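You operate a simulated robot arm through the tools that you are given. There is no shell and no other tool. Be economical: measure what you need, move in short steps, check, and stop when the job is done.

Carry out the task below with a simulated robot arm. There is one attempt and no reset: what you move stays moved.

TASK
Switch the heater off, draw the bed out and brush it clean.
Fine: switch off first; stand the brush back on its spot.
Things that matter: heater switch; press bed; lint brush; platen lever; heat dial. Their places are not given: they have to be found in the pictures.

It is judged by the outcome, as a careful person would: the job done as asked, and still so three seconds after it is handed in. It fails if anything else is knocked over, pushed out of place, dropped, spilled or broken.

THE ROBOT
A 7-joint arm with a two-finger parallel gripper, fixed in place. Base frame: the origin is at the foot of the arm, x ahead of it, y to its left, z up; the work surface is at about z = 0.76. Lengths are in m, angles in rad, forces in N, time in s.
With the tool pointing down near the work surface it reaches from about 0.3 to 0.7 m from the base axis. Its first joint turns from -1.152 to 1.152 rad. Payload 1.57 kg.
Tool frame: the origin (TCP) lies between the finger pads and is the grasp point; the fingertips stand 0.03 m ahead of it; z points along the fingers, y is the line along which they close. The gripper opens to 0.11 m. The fingers are 0.024 m wide and 0.012 m thick; the gripper's body (0.048 by 0.112 m) begins 0.078 m behind the TCP.
Orientation is that of the tool frame in the base frame, as [roll, pitch, yaw] about the fixed x, y, z axes, in that order (R = Rz(yaw) Ry(pitch) Rx(roll)). With the fingers straight down and closing along the base's y, the tool's x points along the base's -x, its y along +y and its z along -z.

THE INTERFACE
- The arm moves only by the tool nudge_tool. Its arguments are lists of equal length, an entry for each row: "angular": the turn, a rotation vector about the tool's x, y, z in rad, a list of three; "travel": the shift along the tool's x, y, z in m, a list of three; "gripper": the opening, from 0 (shut) to 1 (fully open). In form: {"angular": [[wx, wy, wz], ...], "travel": [[dx, dy, dz], ...], "gripper": [gripper, ...]}. A call has 1 to 10 rows; each row shifts and turns the commanded pose from where the row before left it, along the tool's axes as they then stand. A row lasts 0.2 s, in which the tool goes at most 0.05 m and 0.15 rad; a call with a longer step from one row to the next is refused whole, and so is a gripper value outside its range. A pose out of reach is approached as far as the arm can. The call stops where the force on the tool passes 70 N (or 10 N more than at its start, if that is more) or the arm is blocked; 0.2 s more then pass. The fingers move at their own pace (about 0.108 m/s each) and stop on an object; they squeeze with about 26 N. The grip force told is the motor's: it shows also when the fingers shut on nothing. Time passes only in rows, and 0.2 s behind the last, so rows that do not move let the fingers close. It gives the time, the measured TCP pose, the force on the tool (base axes), the opening and the grip force at its end, in the units of the frame above (readings bear some noise), and new pictures: "views" is both (left out), scene, wrist or none.
- Cameras (640 x 400 px; columns grow to the right, rows downward): "scene" is fixed at [0.1786, -0.3983, 1.4128]; the picture's right is [0.67, -0.75, 0.00], its down [-0.37, -0.33, -0.87] and it looks along [0.65, 0.58, -0.49] (base axes); focal length 345 px, centre (320, 200). "wrist" rides on the gripper at [-0.036, 0, -0.08] in the tool frame; the picture's right is [0.00, -1.00, 0.00], its down [0.97, 0.00, -0.24] and it looks along [0.24, 0.00, 0.97] (tool axes); focal length 218 px, centre (320, 200).
- measure_at(camera, pixels): for up to 12 pixels [column, row] of the newest picture of that camera ("zoom" is the newest enlarged one), the place [x, y, z] in the base frame of the surface seen there, good to about 0.002 m. No time passes.
- zoom(camera, box): a new picture of the part [left, top, right, bottom] of that camera's present view, enlarged. No time passes.
- close_job(): hands the job in; it is judged then, once.

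Work in short steps. Measure before you move; look again where a grasp or a placing could have gone wrong, and mend it. You have 80 turns and 120 pictures in all, the two below and enlarged ones among them. Open the gripper and draw the arm clear of the work before you hand the job in, unless the task says otherwise; then end with one line.

The tools are called after ">>>" as name(argument=value, ...) on one line, values as JSON. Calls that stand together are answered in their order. nudge_tool: Moves the arm, as the interface text tells. Its arguments: {"type":"object","properties":{"angular":{"type":"array"},"travel":{"type":"array"},"gripper":{"type":"array"},"views":{"type":"string","enum":["both","scene","wrist","none"]}},"required":["angular","travel","gripper"]} The other tools are called the same way: measure_at (camera, pixels) gives the place of the surface under pixels of a picture; zoom (camera, box) takes an enlarged picture of a part of a camera's view; close_job () hands the job in.

At the start:

```text
clock: 0.0
tcp_pos: [0.4179, 0.0244, 1.1511]
orientation: [3.14, 0.003, -3.139]
ft_force: [-0.3, 0.2, 0.5]
width: 0.1099
grip_force: 0.0
```

scene: 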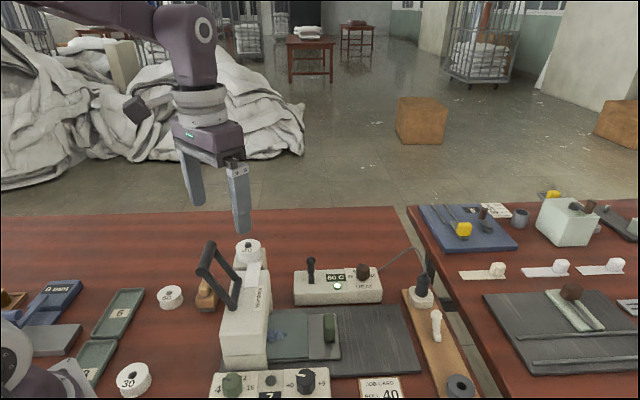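
wrist: 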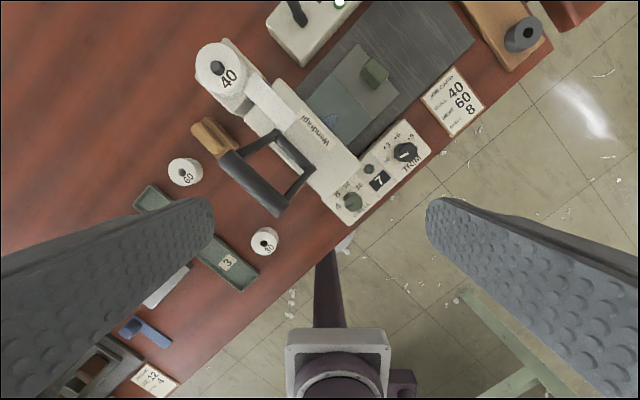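

The scene shows a small heat press near (260,310), a control box with a toggle at (310,270) and other items. I zoom in for detail.

>>> zoom(camera="scene", box=[190, 225, 480, 400])

>>> zoom(camera="wrist", box=[140, 0, 560, 260])

>>> zoom(camera="scene", box=[0, 225, 290, 400])

```text
2.21 times, centred on (335, 312) of scene
```

zoom: 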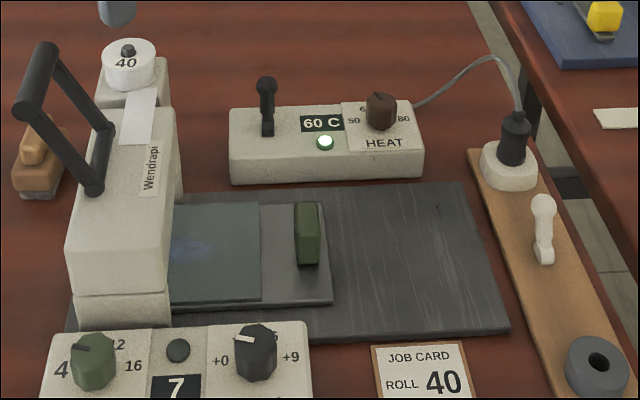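

```text
1.52 times, centred on (350, 130) of wrist
```

zoom: 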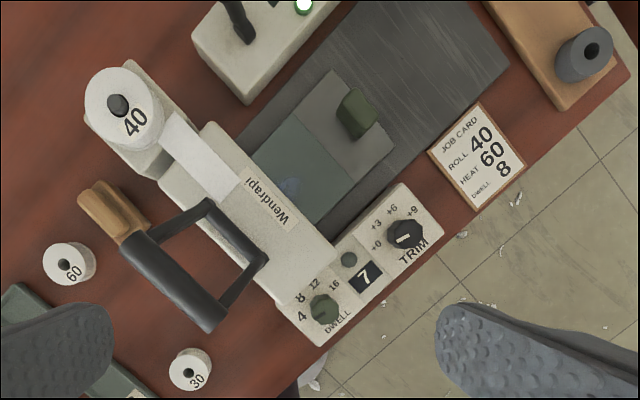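

```text
2.21 times, centred on (145, 312) of scene
```

zoom: 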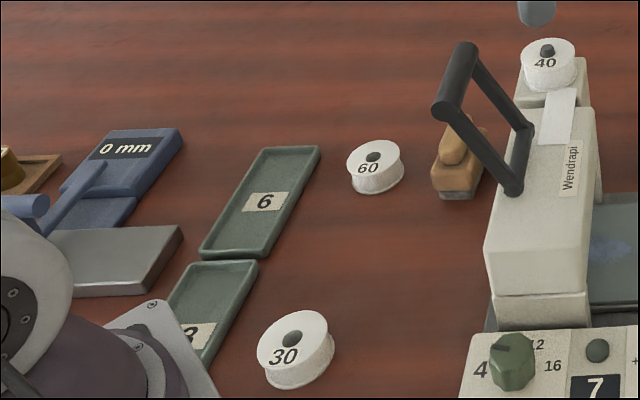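

Measuring switch, lamp, bed, handle, tray, lever and brush.

>>> measure_at(camera="scene", pixels=[[311, 262], [311, 282], [337, 286], [296, 300], [380, 301], [363, 268], [330, 320], [330, 352], [340, 358], [336, 317], [420, 374], [400, 306]])

>>> measure_at(camera="wrist", pixels=[[376, 66], [364, 76], [358, 45], [400, 92], [340, 110], [360, 155], [313, 108], [372, 2], [474, 40], [297, 12], [205, 130], [222, 150]])

>>> measure_at(camera="scene", pixels=[[205, 285], [200, 303], [212, 297], [209, 308], [210, 245], [202, 275], [240, 300], [438, 317], [436, 340], [266, 330], [285, 338], [282, 325]])

```text
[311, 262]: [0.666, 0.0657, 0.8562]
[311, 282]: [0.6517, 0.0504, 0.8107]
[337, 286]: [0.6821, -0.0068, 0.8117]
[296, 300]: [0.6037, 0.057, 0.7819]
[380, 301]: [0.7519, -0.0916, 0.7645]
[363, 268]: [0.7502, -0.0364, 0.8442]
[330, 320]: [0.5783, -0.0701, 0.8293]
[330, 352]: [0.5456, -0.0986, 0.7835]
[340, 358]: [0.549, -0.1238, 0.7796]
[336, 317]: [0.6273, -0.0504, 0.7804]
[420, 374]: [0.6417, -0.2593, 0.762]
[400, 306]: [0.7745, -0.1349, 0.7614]
```

```text
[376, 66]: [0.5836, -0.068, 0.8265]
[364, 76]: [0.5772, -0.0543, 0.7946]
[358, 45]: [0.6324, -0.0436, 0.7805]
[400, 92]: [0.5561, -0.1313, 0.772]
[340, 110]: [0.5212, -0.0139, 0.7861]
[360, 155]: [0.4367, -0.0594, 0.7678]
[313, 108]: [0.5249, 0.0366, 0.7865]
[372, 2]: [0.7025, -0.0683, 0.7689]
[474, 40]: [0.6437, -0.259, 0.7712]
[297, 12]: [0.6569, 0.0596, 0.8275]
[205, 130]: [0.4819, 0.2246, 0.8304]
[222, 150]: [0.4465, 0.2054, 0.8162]
```

```text
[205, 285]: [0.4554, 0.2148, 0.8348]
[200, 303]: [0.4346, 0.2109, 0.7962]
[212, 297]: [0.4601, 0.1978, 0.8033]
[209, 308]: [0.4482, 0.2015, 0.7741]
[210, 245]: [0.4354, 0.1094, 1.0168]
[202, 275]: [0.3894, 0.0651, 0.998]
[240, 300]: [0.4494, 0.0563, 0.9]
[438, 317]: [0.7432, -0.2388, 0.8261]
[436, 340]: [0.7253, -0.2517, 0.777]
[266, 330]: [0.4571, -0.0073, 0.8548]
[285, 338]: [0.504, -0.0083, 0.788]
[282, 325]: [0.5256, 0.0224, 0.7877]
```

>>> zoom(camera="scene", box=[285, 250, 391, 316])

>>> zoom(camera="scene", box=[180, 230, 290, 320])

```text
6.04 times, centred on (338, 283) of scene
```

zoom: 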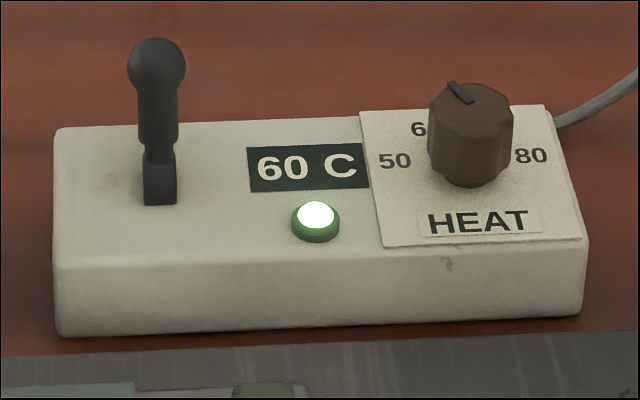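

```text
4.44 times, centred on (235, 275) of scene
```

zoom: 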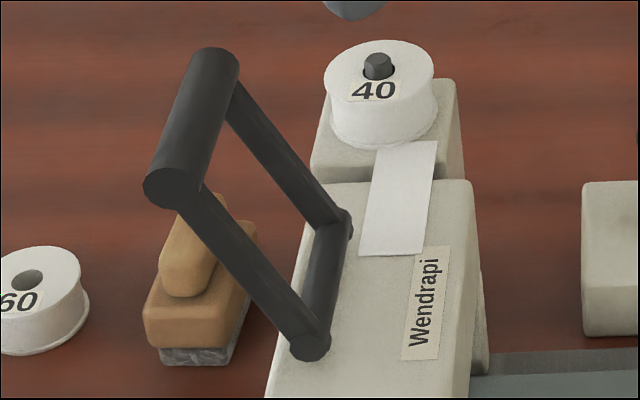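

>>> measure_at(camera="zoom", pixels=[[170, 285], [205, 285], [185, 240], [150, 330], [225, 335], [252, 280], [160, 357], [225, 362], [185, 215], [150, 190], [230, 60], [215, 260]])

>>> zoom(camera="scene", box=[285, 250, 391, 316])

```text
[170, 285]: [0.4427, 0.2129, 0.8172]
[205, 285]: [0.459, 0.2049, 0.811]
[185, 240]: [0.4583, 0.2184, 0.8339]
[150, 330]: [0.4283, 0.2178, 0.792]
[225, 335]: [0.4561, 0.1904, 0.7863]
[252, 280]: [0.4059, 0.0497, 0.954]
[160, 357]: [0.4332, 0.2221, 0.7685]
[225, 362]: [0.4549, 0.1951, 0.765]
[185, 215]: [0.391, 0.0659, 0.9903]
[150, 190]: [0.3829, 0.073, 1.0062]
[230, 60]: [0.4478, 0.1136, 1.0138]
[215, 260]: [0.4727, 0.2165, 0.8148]
```

```text
6.04 times, centred on (338, 283) of scene
```

zoom: 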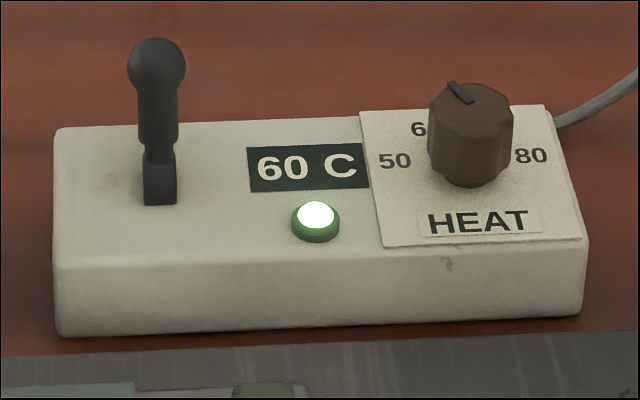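

>>> measure_at(camera="zoom", pixels=[[157, 60], [157, 45], [157, 80], [158, 110], [158, 135], [160, 170], [160, 195], [160, 215], [160, 130], [100, 160], [470, 130], [315, 210]])

```text
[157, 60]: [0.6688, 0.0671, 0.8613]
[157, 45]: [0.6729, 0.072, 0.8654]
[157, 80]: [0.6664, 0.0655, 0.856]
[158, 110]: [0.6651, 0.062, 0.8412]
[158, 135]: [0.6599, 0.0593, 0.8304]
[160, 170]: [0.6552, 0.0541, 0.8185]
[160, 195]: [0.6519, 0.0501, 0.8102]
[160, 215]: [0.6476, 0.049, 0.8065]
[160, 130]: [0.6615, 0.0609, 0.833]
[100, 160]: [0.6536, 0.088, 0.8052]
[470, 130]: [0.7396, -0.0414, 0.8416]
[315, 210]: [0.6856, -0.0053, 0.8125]
```

The toggle leans away (along +n = (0.707,0.707)); the heater lamp is lit. I turn the tool so the fingers close along n and move over the toggle at height.

>>> nudge_tool(angular=[[0, 0, 0.131], [0, 0, 0.131], [0, 0, 0.131], [0, 0, 0.131], [0, 0, 0.131], [0, 0, 0.13], [0, 0, 0], [0, 0, 0], [0, 0, 0], [0, 0, 0]], travel=[[0, 0, 0], [0, 0, 0], [0, 0, 0], [0, 0, 0], [0, 0, 0], [0, 0, 0], [-0.029, 0.04, 0], [-0.029, 0.04, 0], [-0.029, 0.04, 0], [-0.029, 0.04, 0]], gripper=[0.6, 0.6, 0.6, 0.6, 0.6, 0.6, 0.6, 0.6, 0.6, 0.6], views="none")

>>> nudge_tool(angular=[[0, 0, 0], [0, 0, 0], [0, 0, 0], [0, 0, 0], [0, 0, 0]], travel=[[-0.0297, 0.04, 0], [0, 0.012, 0.04], [0, 0, 0.04], [0, 0, 0.04], [0, 0, 0.03]], gripper=[0.6, 0.6, 0.6, 0.6, 0.6])

```text
clock: 2.2
tcp_pos: [0.6118, 0.0584, 1.1473]
orientation: [-3.138, -0.001, 2.358]
ft_force: [0.6, 0.3, -0.4]
width: 0.066
grip_force: 0.1
```

```text
clock: 3.4
tcp_pos: [0.6368, 0.0714, 0.9979]
orientation: [3.141, 0.003, 2.357]
ft_force: [-0.4, -0.1, 0.2]
width: 0.0658
grip_force: 0.1
out of reach, approached as far as the arm can: row 1
```

scene: 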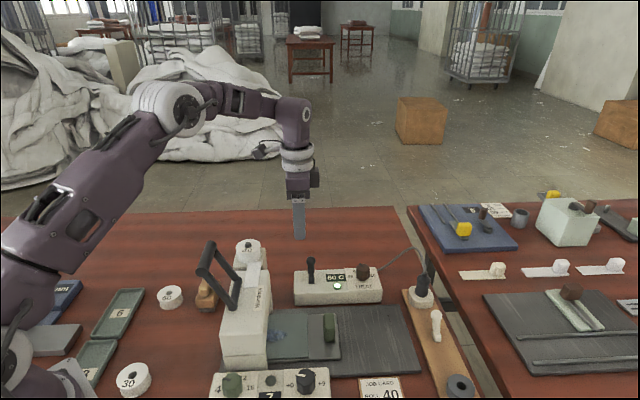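
wrist: 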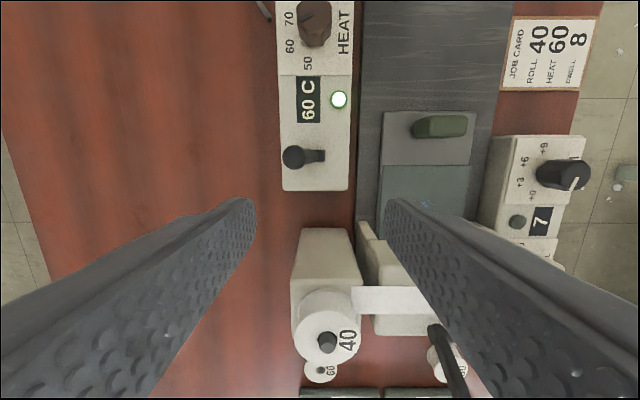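

Shift to be over the toggle, then lower so tips flank the ball knob.

>>> nudge_tool(angular=[[0, 0, 0], [0, 0, 0], [0, 0, 0]], travel=[[-0.0245, 0.022, 0.03], [0, 0, 0.04], [0, 0, 0.02]], gripper=[0.65, 0.65, 0.65])

```text
clock: 4.2
tcp_pos: [0.6733, 0.0696, 0.9074]
orientation: [3.14, 0.002, 2.358]
ft_force: [0.0, -0.1, -0.1]
width: 0.0714
grip_force: 0.0
```

scene: 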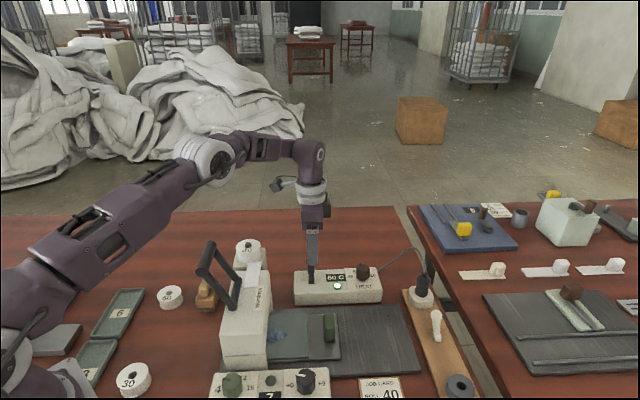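
wrist: 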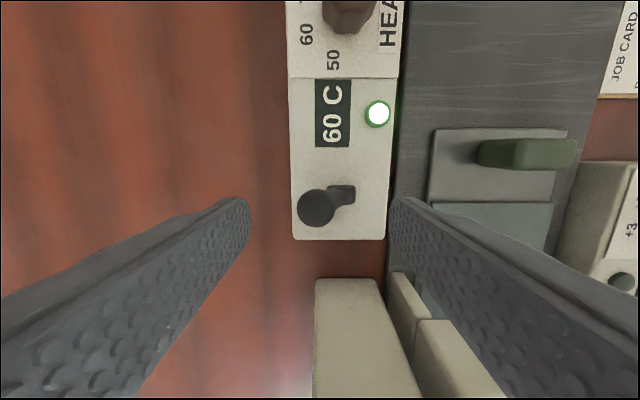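

The knob at (316,208) is between the fingers. I lower and push it toward −n with the rear finger.

>>> nudge_tool(angular=[[0, 0, 0], [0, 0, 0], [0, 0, 0], [0, 0, 0], [0, 0, 0], [0, 0, 0]], travel=[[0, 0, 0.02], [0, 0, 0.02], [0, -0.02, 0], [0, -0.015, 0], [0, -0.012, 0], [0, -0.012, 0]], gripper=[0.65, 0.65, 0.65, 0.65, 0.65, 0.65])

```text
clock: 5.6
tcp_pos: [0.6332, 0.0276, 0.8677]
orientation: [3.139, 0.002, 2.358]
ft_force: [4.0, 5.6, 1.9]
width: 0.0769
grip_force: 2.9
```

scene: 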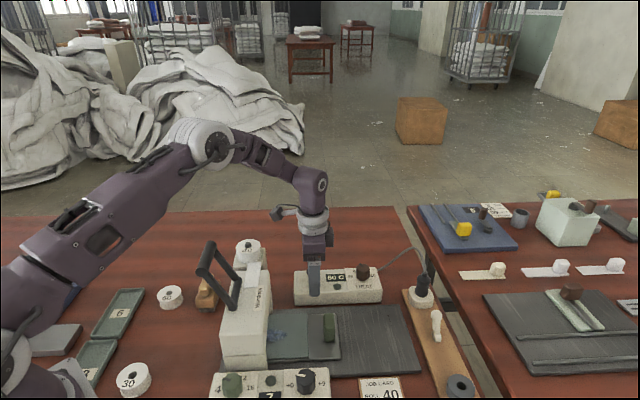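
wrist: 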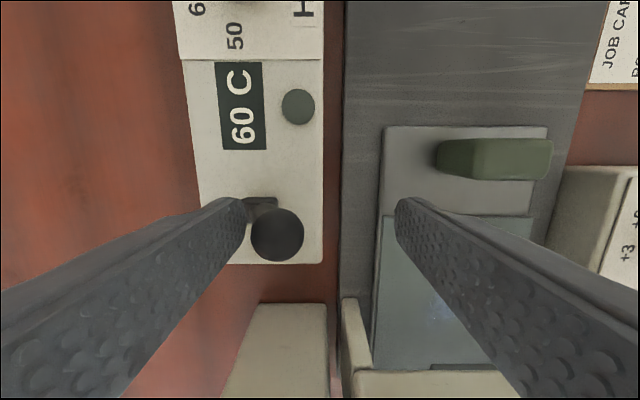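

The lamp is off. I push a touch more, back away slightly, and rise.

>>> nudge_tool(angular=[[0, 0, 0], [0, 0, 0], [0, 0, 0], [0, 0, 0], [0, 0, 0], [0, 0, 0]], travel=[[0, -0.008, 0], [0, -0.004, 0], [0, 0.01, 0], [0, 0.008, 0], [0, 0, -0.04], [0, 0, -0.04]], gripper=[0.65, 0.65, 0.65, 0.65, 0.65, 0.65])

>>> zoom(camera="scene", box=[235, 250, 445, 382])

```text
clock: 7.0
tcp_pos: [0.634, 0.0275, 0.9474]
orientation: [-3.139, -0.001, 2.357]
ft_force: [-0.3, 0.4, 0.1]
width: 0.0718
grip_force: 0.0
```

scene: 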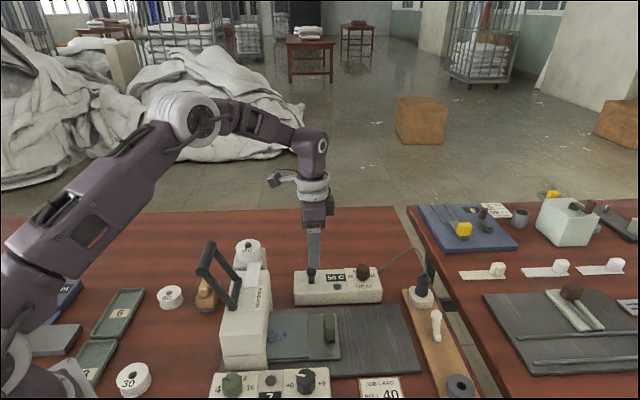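
wrist: 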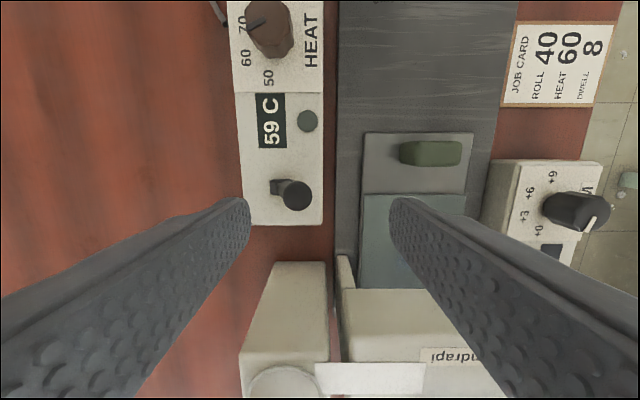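

```text
3.03 times, centred on (340, 316) of scene
```

zoom: 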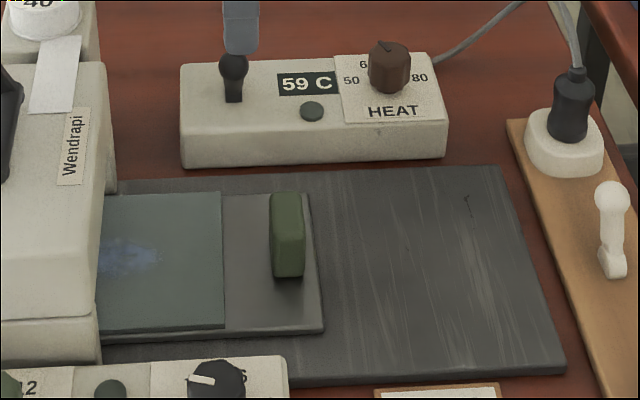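

Heater is off and cooling (59 C). Measuring the bed handle and lint patch in this zoom.

>>> measure_at(camera="zoom", pixels=[[285, 197], [290, 230], [277, 200], [300, 200], [275, 238], [303, 240], [290, 268], [125, 240], [125, 275], [220, 200], [105, 255], [150, 255]])

>>> measure_at(camera="wrist", pixels=[[405, 145], [455, 145], [430, 145], [430, 160], [400, 165], [455, 165], [365, 137], [470, 137], [365, 200], [450, 200], [365, 275], [340, 260]])

```text
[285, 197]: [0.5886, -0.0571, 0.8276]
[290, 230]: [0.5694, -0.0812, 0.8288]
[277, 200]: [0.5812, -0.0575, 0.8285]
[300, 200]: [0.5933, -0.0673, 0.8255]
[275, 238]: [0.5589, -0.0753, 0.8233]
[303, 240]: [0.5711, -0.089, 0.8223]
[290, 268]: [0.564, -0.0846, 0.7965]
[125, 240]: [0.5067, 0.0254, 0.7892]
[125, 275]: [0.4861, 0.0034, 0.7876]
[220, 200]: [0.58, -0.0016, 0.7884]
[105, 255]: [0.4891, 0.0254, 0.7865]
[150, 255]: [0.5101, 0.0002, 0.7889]
```

```text
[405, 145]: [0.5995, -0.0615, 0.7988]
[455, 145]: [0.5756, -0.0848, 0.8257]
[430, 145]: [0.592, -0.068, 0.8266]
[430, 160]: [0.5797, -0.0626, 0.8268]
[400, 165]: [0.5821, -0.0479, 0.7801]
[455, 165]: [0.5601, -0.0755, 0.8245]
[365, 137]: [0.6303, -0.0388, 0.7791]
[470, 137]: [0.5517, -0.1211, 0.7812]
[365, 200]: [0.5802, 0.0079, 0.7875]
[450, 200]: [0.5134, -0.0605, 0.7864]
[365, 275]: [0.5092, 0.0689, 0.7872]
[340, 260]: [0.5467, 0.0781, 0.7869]
```

Handle centre ≈ (0.578,−0.071), bar along n. I turn the tool 90° so the fingers close along the draw direction.

>>> nudge_tool(angular=[[0, 0, -0.15], [0, 0, -0.15], [0, 0, -0.15], [0, 0, -0.15], [0, 0, -0.15], [0, 0, -0.15], [0, 0, -0.15], [0, 0, -0.15], [0, 0, -0.15], [0, 0, -0.15]], travel=[[0, 0, 0], [0, 0, 0], [0, 0, 0], [0, 0, 0], [0, 0, 0], [0, 0, 0], [0, 0, 0], [0, 0, 0], [0, 0, 0], [0, 0, 0]], gripper=[0.55, 0.55, 0.55, 0.55, 0.55, 0.55, 0.55, 0.55, 0.55, 0.55], views="none")

>>> nudge_tool(angular=[[0, 0, -0.07], [0, 0, 0], [0, 0, 0], [0, 0, 0]], travel=[[0, 0, 0], [0.04, -0.01, 0], [0.04, -0.01, 0], [0.03, -0.01, 0.03]], gripper=[0.55, 0.55, 0.55, 0.55])

```text
clock: 9.2
tcp_pos: [0.6353, 0.0302, 0.9472]
orientation: [-3.141, -0.001, -2.424]
ft_force: [0.4, -0.3, -0.5]
width: 0.0604
grip_force: 0.0
```

```text
clock: 10.2
tcp_pos: [0.5753, -0.0718, 0.9172]
orientation: [3.141, -0.001, -2.355]
ft_force: [0.0, -0.4, -0.5]
width: 0.0605
grip_force: 0.1
```

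scene: 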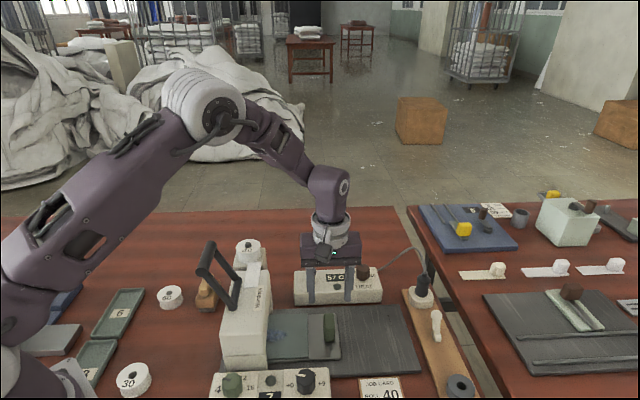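
wrist: 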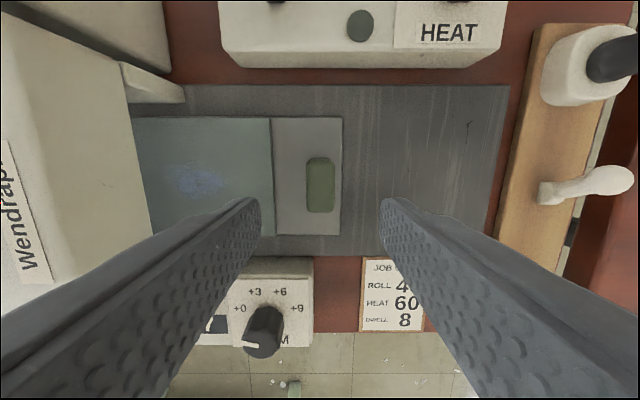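

Handle (320,185) is centred. Lowering and gripping.

>>> nudge_tool(angular=[[0, 0, 0], [0, 0, 0], [0, 0, 0], [0, 0, 0], [0, 0, 0], [0, 0, 0]], travel=[[-0.002, -0.001, 0.04], [0, 0, 0.035], [0, 0, 0.021], [0, 0, 0], [0, 0, 0], [0, 0, 0]], gripper=[0.55, 0.55, 0.55, 0, 0, 0])

```text
clock: 11.6
tcp_pos: [0.5786, -0.0704, 0.8193]
orientation: [3.141, 0.0, -2.357]
ft_force: [-2.3, 3.4, -6.5]
width: 0.0238
grip_force: 36.2
```

scene: 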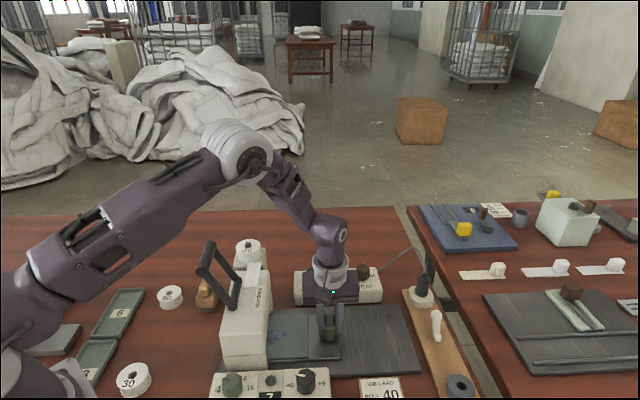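
wrist: 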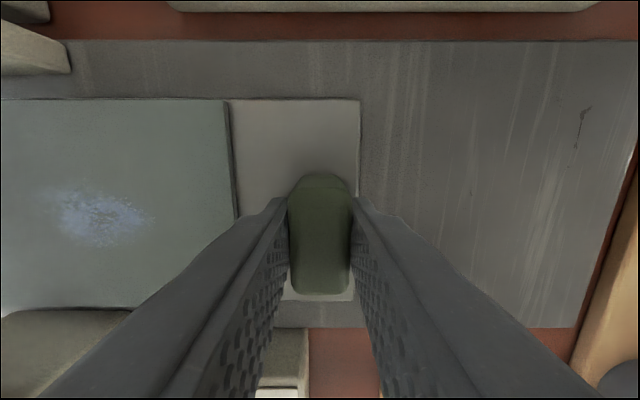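

Gripped (width 0.024). Pull along −tool y.

>>> nudge_tool(angular=[[0, 0, 0], [0, 0, 0], [0, 0, 0], [0, 0, 0]], travel=[[0, -0.015, 0], [0, -0.015, 0], [0, -0.015, 0], [0, -0.015, 0]], gripper=[0, 0, 0, 0])

```text
clock: 12.6
tcp_pos: [0.6211, -0.113, 0.8227]
orientation: [-3.141, -0.003, -2.357]
ft_force: [-9.4, -6.7, -20.8]
width: 0.0237
grip_force: 36.2
```

scene: 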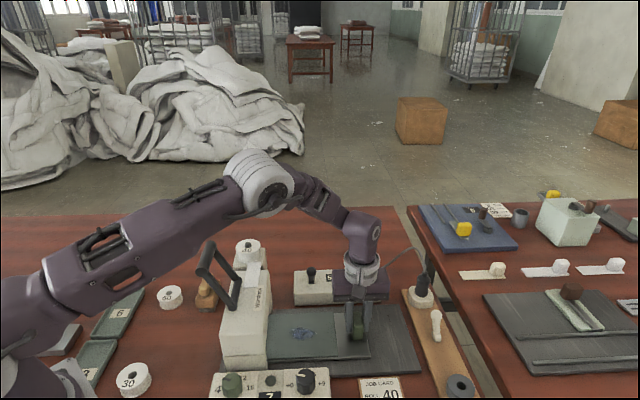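
wrist: 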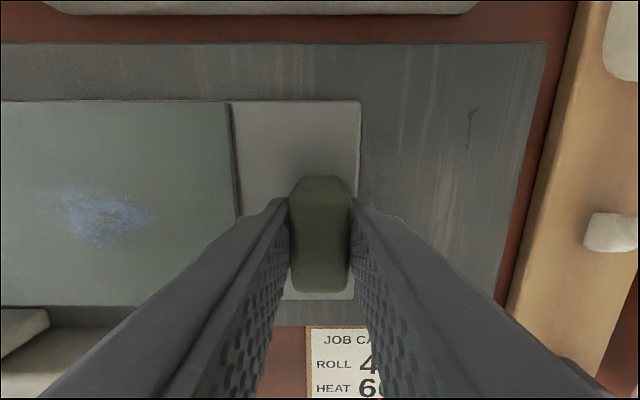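

>>> nudge_tool(angular=[[0, 0, 0], [0, 0, 0], [0, 0, 0], [0, 0, 0]], travel=[[0, -0.015, 0.001], [0, -0.015, 0.001], [0, -0.015, 0], [0, -0.012, 0]], gripper=[0, 0, 0, 0])

```text
clock: 13.6
tcp_pos: [0.6634, -0.1541, 0.8209]
orientation: [-3.138, 0.002, -2.356]
ft_force: [-11.3, -7.9, 11.0]
width: 0.0237
grip_force: 35.7
```

scene: 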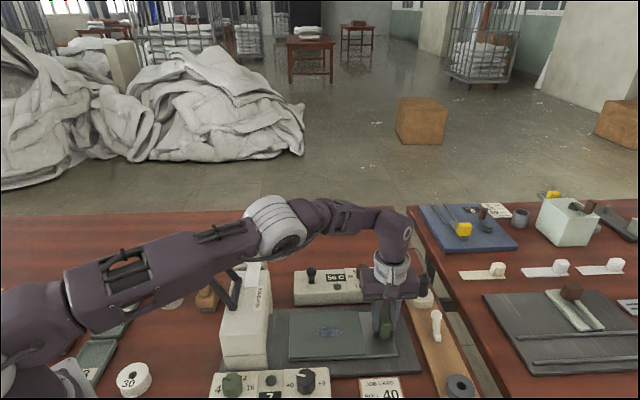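
wrist: 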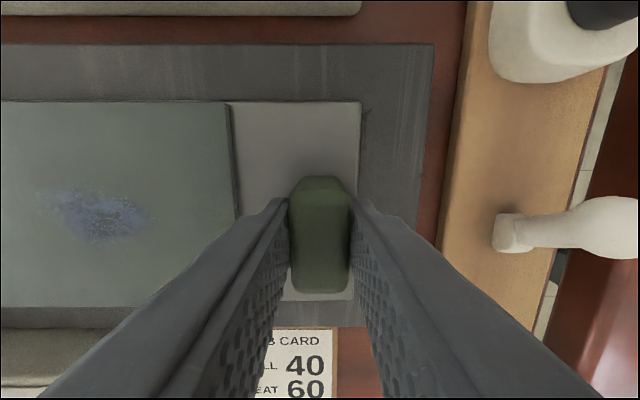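

Bed out ~0.12 m; try for the stop in small steps.

>>> nudge_tool(angular=[[0, 0, 0], [0, 0, 0], [0, 0, 0]], travel=[[0, -0.008, 0], [0, -0.008, 0], [0, -0.006, 0]], gripper=[0, 0, 0])

```text
clock: 14.4
tcp_pos: [0.6703, -0.1527, 0.8173]
orientation: [3.13, -0.005, -2.33]
ft_force: [-11.4, -14.9, 18.8]
width: 0.0248
grip_force: 36.6
out of reach, approached as far as the arm can: row 2, 3
```

scene: 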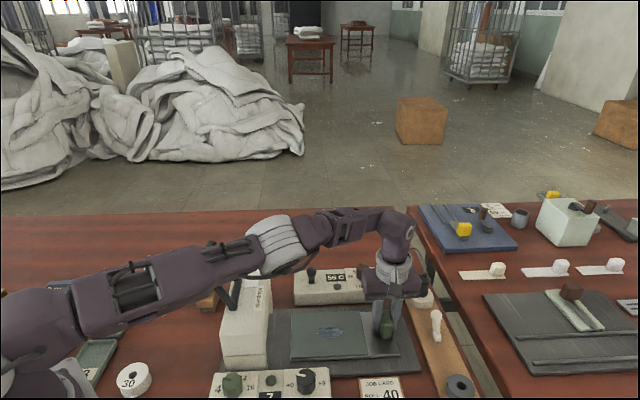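
wrist: 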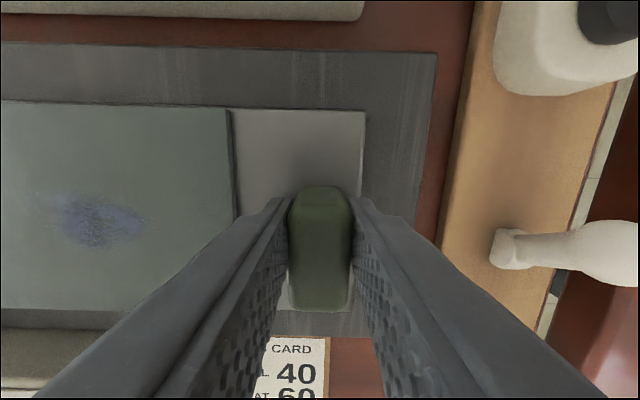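

The arm is at its reach. I undo the excess command, open and rise to look at the bed.

>>> nudge_tool(angular=[[0, 0, 0], [0, 0, 0], [0, 0, 0], [0, 0, 0], [0, 0, 0], [0, 0, 0]], travel=[[0, 0.012, 0], [0, 0.008, 0], [0, 0, 0], [0, 0, 0], [0, 0, -0.04], [0, 0, -0.04]], gripper=[0, 0, 0.5, 0.5, 0.5, 0.5])

>>> zoom(camera="scene", box=[215, 250, 455, 400])

```text
clock: 15.8
tcp_pos: [0.6548, -0.1347, 0.895]
orientation: [-3.141, 0.0, -2.355]
ft_force: [0.0, -0.2, -0.5]
width: 0.055
grip_force: 0.1
```

scene: 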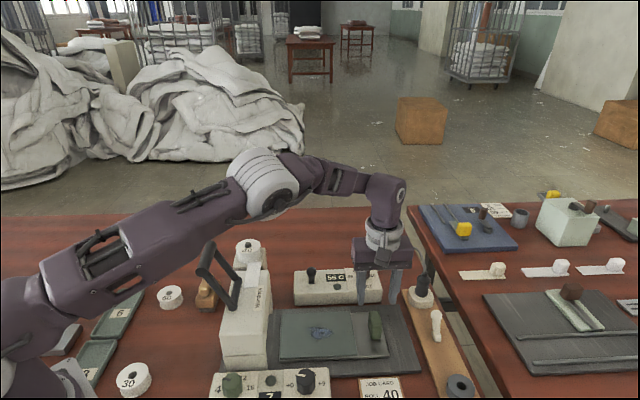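
wrist: 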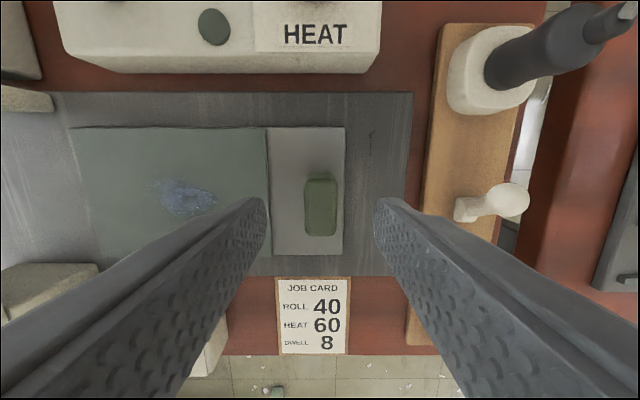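

```text
2.67 times, centred on (335, 325) of scene
```

zoom: 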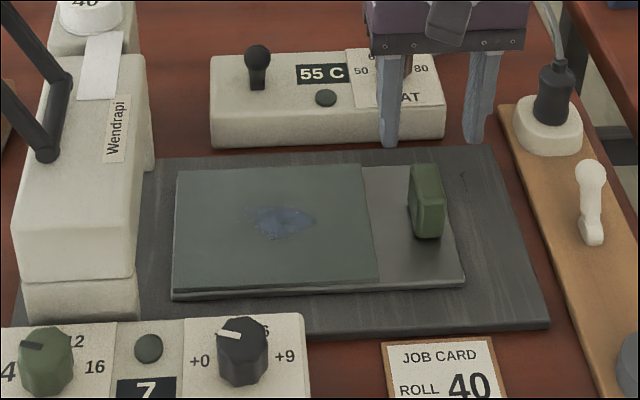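

>>> measure_at(camera="zoom", pixels=[[425, 170], [430, 205], [412, 200], [465, 283], [440, 215], [178, 172], [175, 285], [285, 205], [285, 240], [315, 222], [255, 222], [380, 280]])

>>> measure_at(camera="wrist", pixels=[[320, 185], [320, 230], [307, 205], [335, 205], [344, 140], [342, 250], [75, 130], [95, 260], [150, 195], [215, 205], [180, 180], [190, 213]])

```text
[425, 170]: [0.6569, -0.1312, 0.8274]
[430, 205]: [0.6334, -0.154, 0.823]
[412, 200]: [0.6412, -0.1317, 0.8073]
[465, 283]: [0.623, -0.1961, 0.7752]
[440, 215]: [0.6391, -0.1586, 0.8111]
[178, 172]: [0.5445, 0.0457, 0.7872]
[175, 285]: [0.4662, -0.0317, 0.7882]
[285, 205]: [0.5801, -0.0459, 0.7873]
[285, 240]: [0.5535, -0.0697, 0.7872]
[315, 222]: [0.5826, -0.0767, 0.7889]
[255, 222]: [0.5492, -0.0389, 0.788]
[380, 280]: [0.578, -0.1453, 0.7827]
```

```text
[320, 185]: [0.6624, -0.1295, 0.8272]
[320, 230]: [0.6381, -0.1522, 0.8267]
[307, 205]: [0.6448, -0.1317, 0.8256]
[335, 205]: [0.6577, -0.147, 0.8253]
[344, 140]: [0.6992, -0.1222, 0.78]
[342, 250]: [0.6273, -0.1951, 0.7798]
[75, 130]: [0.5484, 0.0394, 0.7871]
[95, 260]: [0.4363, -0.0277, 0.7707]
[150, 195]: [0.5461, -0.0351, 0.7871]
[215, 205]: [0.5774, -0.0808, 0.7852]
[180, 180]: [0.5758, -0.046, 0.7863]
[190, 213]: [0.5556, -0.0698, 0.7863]
```

Bed is now drawn 0.106 m (I let it slip back a little). I'll push the handle outward with closed fingers from its inner side to reach the stop.

>>> nudge_tool(angular=[[0, 0, 0], [0, 0, 0], [0, 0, 0], [0, 0, 0], [0, 0, 0], [0, 0, 0], [0, 0, 0], [0, 0, 0]], travel=[[0.008, 0.035, 0], [0, 0, 0], [0, 0, 0.035], [0, 0, 0.034], [0, -0.012, 0], [0, -0.01, 0], [0, -0.01, 0], [0, -0.008, 0]], gripper=[0, 0, 0, 0, 0, 0, 0, 0])

```text
clock: 17.6
tcp_pos: [0.653, -0.1443, 0.8253]
orientation: [-3.138, -0.001, -2.357]
ft_force: [-0.5, -0.3, 0.6]
width: 0.0002
grip_force: 21.7
```

scene: 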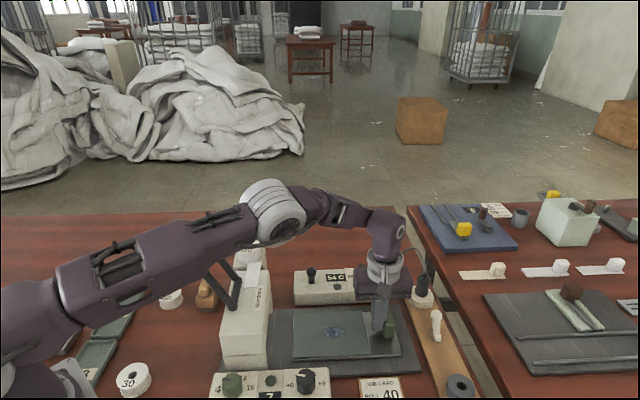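
wrist: 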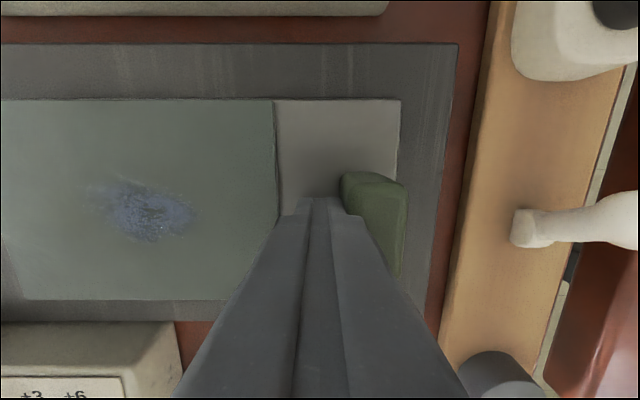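

>>> nudge_tool(angular=[[0, 0, 0], [0, 0, 0], [0, 0, 0]], travel=[[0, -0.007, 0], [0, -0.006, 0], [0, -0.006, 0]], gripper=[0, 0, 0])

>>> measure_at(camera="wrist", pixels=[[395, 130], [398, 110], [455, 60], [365, 185], [280, 120], [370, 120]])

```text
clock: 18.4
tcp_pos: [0.666, -0.1578, 0.8258]
orientation: [-3.139, -0.001, -2.356]
ft_force: [0.2, 0.1, -0.4]
width: 0.0
grip_force: 22.0
```

scene: 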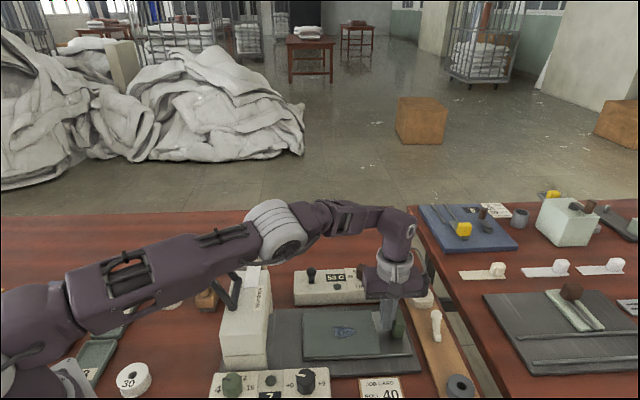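
wrist: 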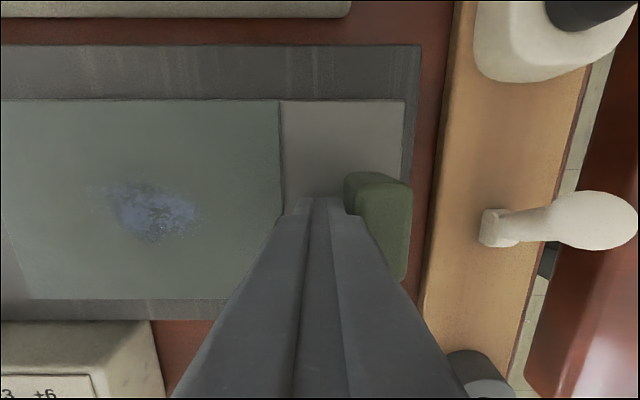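

```text
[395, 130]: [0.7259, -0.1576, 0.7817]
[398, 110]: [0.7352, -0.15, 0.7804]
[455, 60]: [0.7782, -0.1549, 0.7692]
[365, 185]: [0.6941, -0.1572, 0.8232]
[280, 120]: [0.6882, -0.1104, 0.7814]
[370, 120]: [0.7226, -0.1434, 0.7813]
```

The bed is fully clear of the head (drawn ~0.15 m). Now back off, rise and fly over to the brush.

>>> nudge_tool(angular=[[0, 0, 0], [0, 0, 0], [0, 0, 0], [0, 0, 0], [0, 0, 0], [0, 0, 0], [0, 0, 0], [0, 0, 0], [0, 0, 0], [0, 0, 0]], travel=[[0, 0.008, 0], [0, 0, -0.05], [0, 0, -0.05], [0, 0.034, -0.036], [0, 0.034, -0.036], [0, 0.034, -0.036], [0, 0.034, -0.036], [0, 0.034, -0.036], [-0.03, 0.035, 0], [-0.03, 0.035, 0]], gripper=[0, 0, 0, 0, 0.3, 0.6, 0.7, 0.7, 0.7, 0.7], views="none")

>>> nudge_tool(angular=[[0, 0, 0], [0, 0, 0], [0, 0, 0], [0, 0, 0]], travel=[[-0.03, 0.039, 0], [-0.03, 0.039, 0], [-0.015, 0.04, 0], [0, 0.039, 0]], gripper=[0.7, 0.7, 0.7, 0.7])

```text
clock: 20.6
tcp_pos: [0.5346, 0.0654, 1.1089]
orientation: [-3.141, 0.0, -2.359]
ft_force: [-0.3, 0.4, 0.1]
width: 0.0769
grip_force: 0.0
```

```text
clock: 21.6
tcp_pos: [0.4739, 0.2298, 1.1072]
orientation: [-3.139, -0.001, -2.358]
ft_force: [-0.1, 0.2, 0.1]
width: 0.077
grip_force: 0.1
```

scene: 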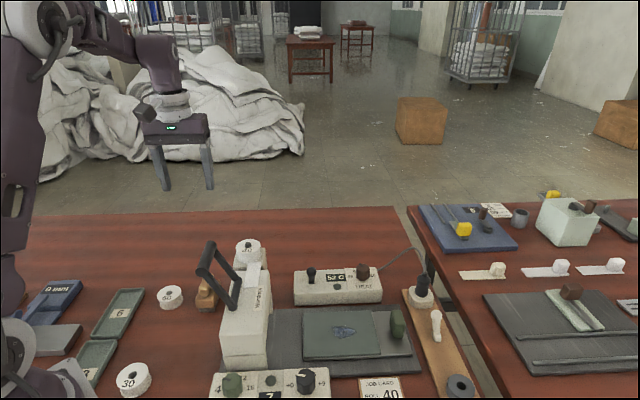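
wrist: 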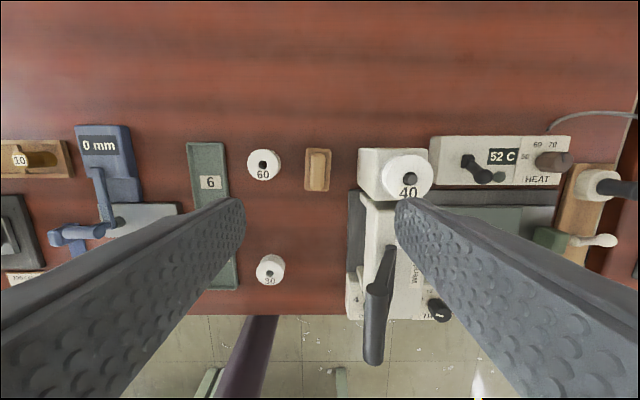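

>>> zoom(camera="wrist", box=[270, 130, 390, 205])

>>> measure_at(camera="zoom", pixels=[[190, 105], [310, 105], [190, 315], [310, 315], [255, 160], [255, 250], [255, 105], [255, 315], [200, 200], [305, 200], [225, 200], [285, 200]])

```text
5.33 times, centred on (330, 168) of wrist
```

zoom: 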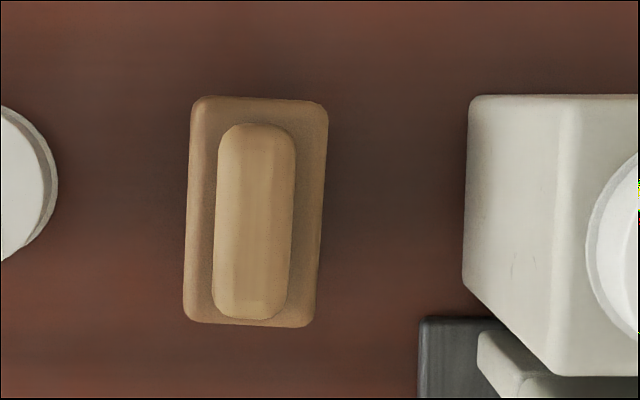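

```text
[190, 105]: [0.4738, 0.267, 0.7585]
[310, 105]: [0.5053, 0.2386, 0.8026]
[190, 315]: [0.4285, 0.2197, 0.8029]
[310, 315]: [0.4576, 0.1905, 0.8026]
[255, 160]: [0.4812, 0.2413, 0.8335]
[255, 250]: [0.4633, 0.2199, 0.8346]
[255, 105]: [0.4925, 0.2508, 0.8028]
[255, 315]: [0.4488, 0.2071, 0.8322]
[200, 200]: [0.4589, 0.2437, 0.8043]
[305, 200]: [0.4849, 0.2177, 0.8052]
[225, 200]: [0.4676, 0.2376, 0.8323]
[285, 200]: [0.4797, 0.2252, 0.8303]
```

Brush handle centre ≈ (0.468,0.226), top z 0.834, handle ~0.018 wide. Descend in two stages.

>>> nudge_tool(angular=[[0, 0, 0], [0, 0, 0], [0, 0, 0], [0, 0, 0], [0, 0, 0]], travel=[[0.006, 0.0015, 0.04], [0, 0, 0.04], [0, 0, 0.04], [0, 0, 0.04], [0, 0, 0.04]], gripper=[0.55, 0.55, 0.55, 0.55, 0.55])

```text
clock: 22.8
tcp_pos: [0.4727, 0.218, 0.9093]
orientation: [-3.14, 0.001, -2.356]
ft_force: [0.4, -0.7, -0.3]
width: 0.0604
grip_force: 0.0
```

scene: 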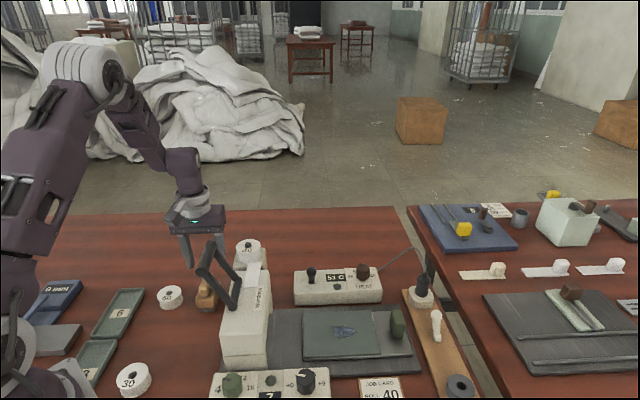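
wrist: 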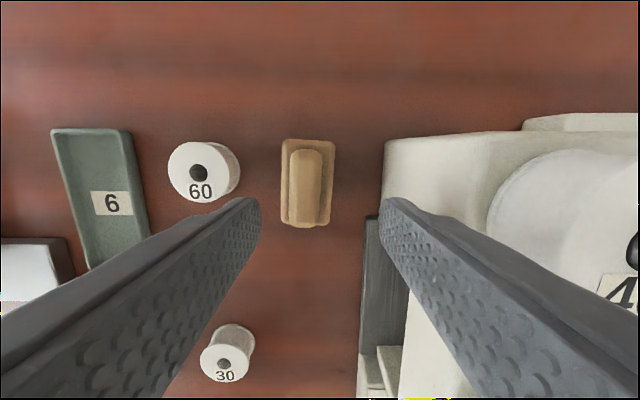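

>>> measure_at(camera="wrist", pixels=[[388, 150], [400, 150], [500, 190], [560, 200], [308, 165], [308, 200]])

>>> zoom(camera="scene", box=[270, 250, 430, 350])

```text
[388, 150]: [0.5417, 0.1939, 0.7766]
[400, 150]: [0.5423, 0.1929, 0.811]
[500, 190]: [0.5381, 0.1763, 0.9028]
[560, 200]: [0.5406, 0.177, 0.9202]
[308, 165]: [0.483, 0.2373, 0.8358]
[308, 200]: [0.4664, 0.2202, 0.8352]
```

```text
4.00 times, centred on (350, 300) of scene
```

zoom: 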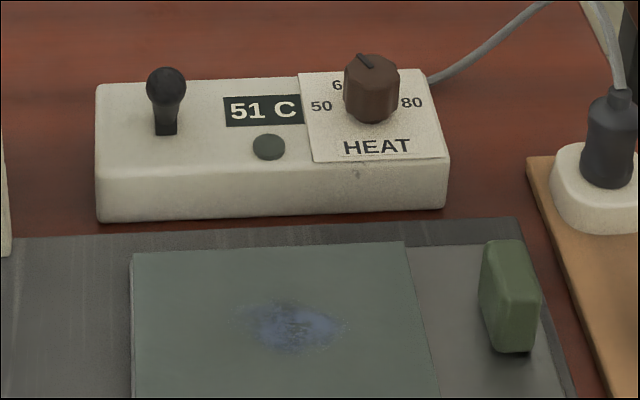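

Temperature falls; roll stays clear. Lower onto the brush handle and grip.

>>> nudge_tool(angular=[[0, 0, 0], [0, 0, 0], [0, 0, 0], [0, 0, 0], [0, 0, 0], [0, 0, 0]], travel=[[-0.003, 0.008, 0.02], [0, 0, 0.03], [0, 0, 0.022], [0, 0, 0], [0, 0, 0], [0, 0, 0]], gripper=[0.45, 0.45, 0.45, 0.45, 0, 0])

```text
clock: 24.2
tcp_pos: [0.4664, 0.2258, 0.8342]
orientation: [-3.139, 0.0, -2.357]
ft_force: [0.0, 0.4, -0.1]
width: 0.0442
grip_force: 26.4
```

scene: 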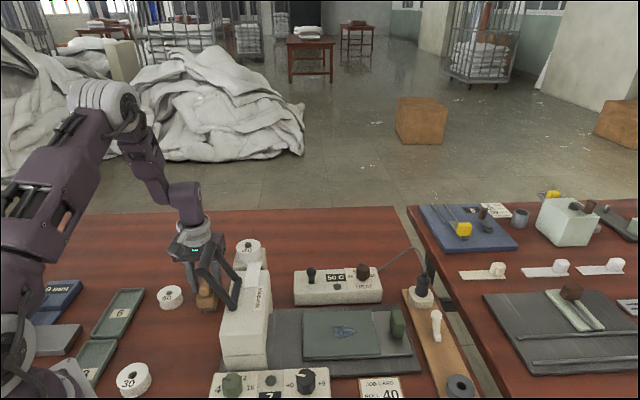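
wrist: 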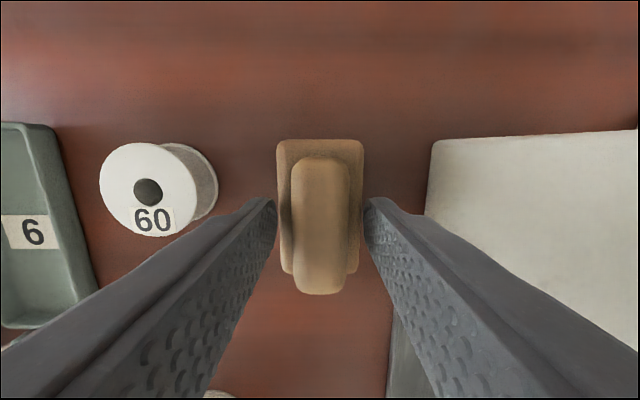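

Width 0.044 means the tips caught the block's top edge. Open, rise 6 mm, and close on the handle.

>>> nudge_tool(angular=[[0, 0, 0], [0, 0, 0], [0, 0, 0], [0, 0, 0], [0, 0, 0], [0, 0, 0]], travel=[[0, 0, 0], [0, 0, -0.006], [0, 0, 0], [0, 0, 0], [0, 0, 0], [0, 0, 0]], gripper=[0.45, 0.45, 0, 0, 0, 0])

```text
clock: 25.6
tcp_pos: [0.4662, 0.2254, 0.8404]
orientation: [-3.139, 0.0, -2.356]
ft_force: [-0.7, 0.3, 1.9]
width: 0.0232
grip_force: 26.3
```

scene: 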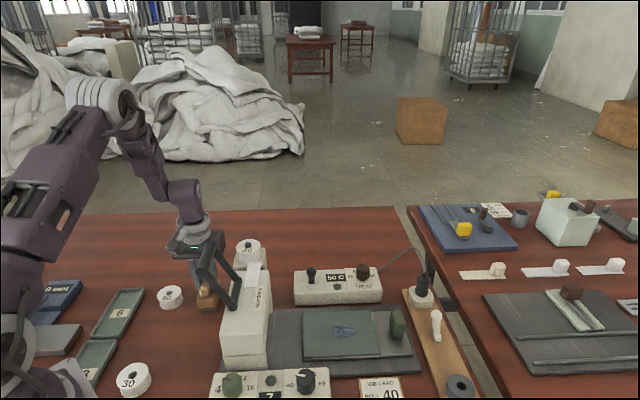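
wrist: 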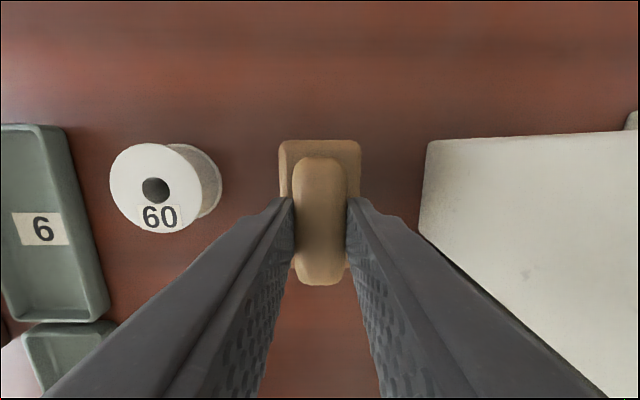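

Handle gripped (width 0.023). Re-measure the lint patch, then lift.

>>> zoom(camera="scene", box=[270, 290, 430, 390])

>>> measure_at(camera="zoom", pixels=[[240, 160], [345, 160], [290, 140], [290, 195], [132, 95], [135, 275], [405, 85], [445, 260], [220, 150], [330, 185]])

>>> nudge_tool(angular=[[0, 0, 0], [0, 0, 0], [0, 0, 0], [0, 0, 0], [0, 0, 0], [0, 0, 0]], travel=[[0, 0, -0.02], [0, 0, -0.04], [0, 0, -0.045], [0, 0, -0.045], [0, 0, -0.045], [0, 0, -0.045]], gripper=[0, 0, 0, 0, 0, 0])

```text
4.00 times, centred on (350, 340) of scene
```

zoom: 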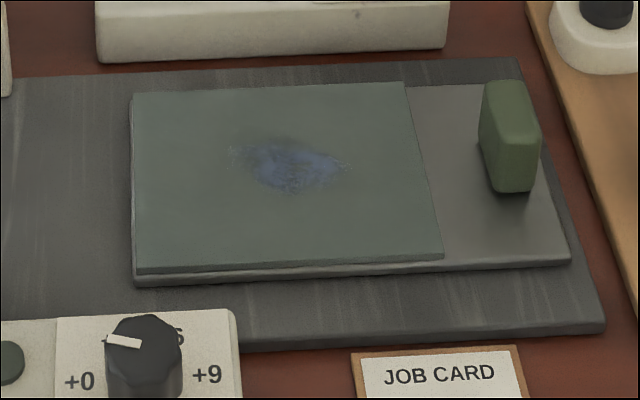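

```text
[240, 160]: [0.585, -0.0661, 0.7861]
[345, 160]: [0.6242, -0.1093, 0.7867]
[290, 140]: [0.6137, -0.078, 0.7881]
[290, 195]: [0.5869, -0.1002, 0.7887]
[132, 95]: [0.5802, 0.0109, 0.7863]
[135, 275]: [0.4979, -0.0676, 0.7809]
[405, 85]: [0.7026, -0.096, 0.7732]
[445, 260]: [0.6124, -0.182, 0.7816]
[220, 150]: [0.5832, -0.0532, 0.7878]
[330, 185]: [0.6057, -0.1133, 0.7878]
```

```text
clock: 27.0
tcp_pos: [0.4683, 0.2286, 1.0812]
orientation: [-3.138, -0.001, -2.357]
ft_force: [-0.1, 0.3, -1.5]
width: 0.023
grip_force: 26.5
```

scene: 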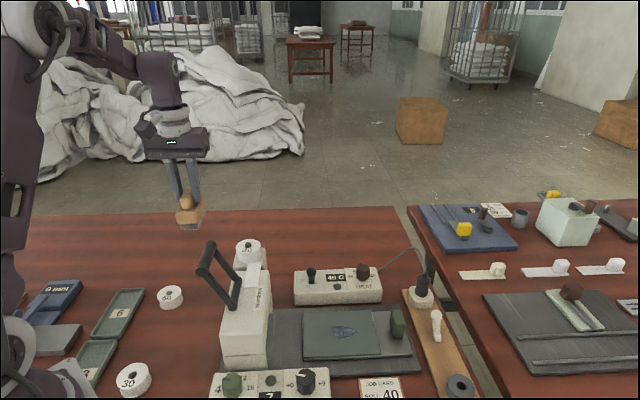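
wrist: 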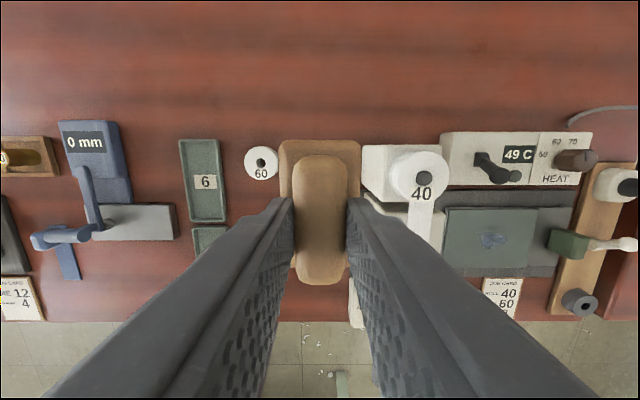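

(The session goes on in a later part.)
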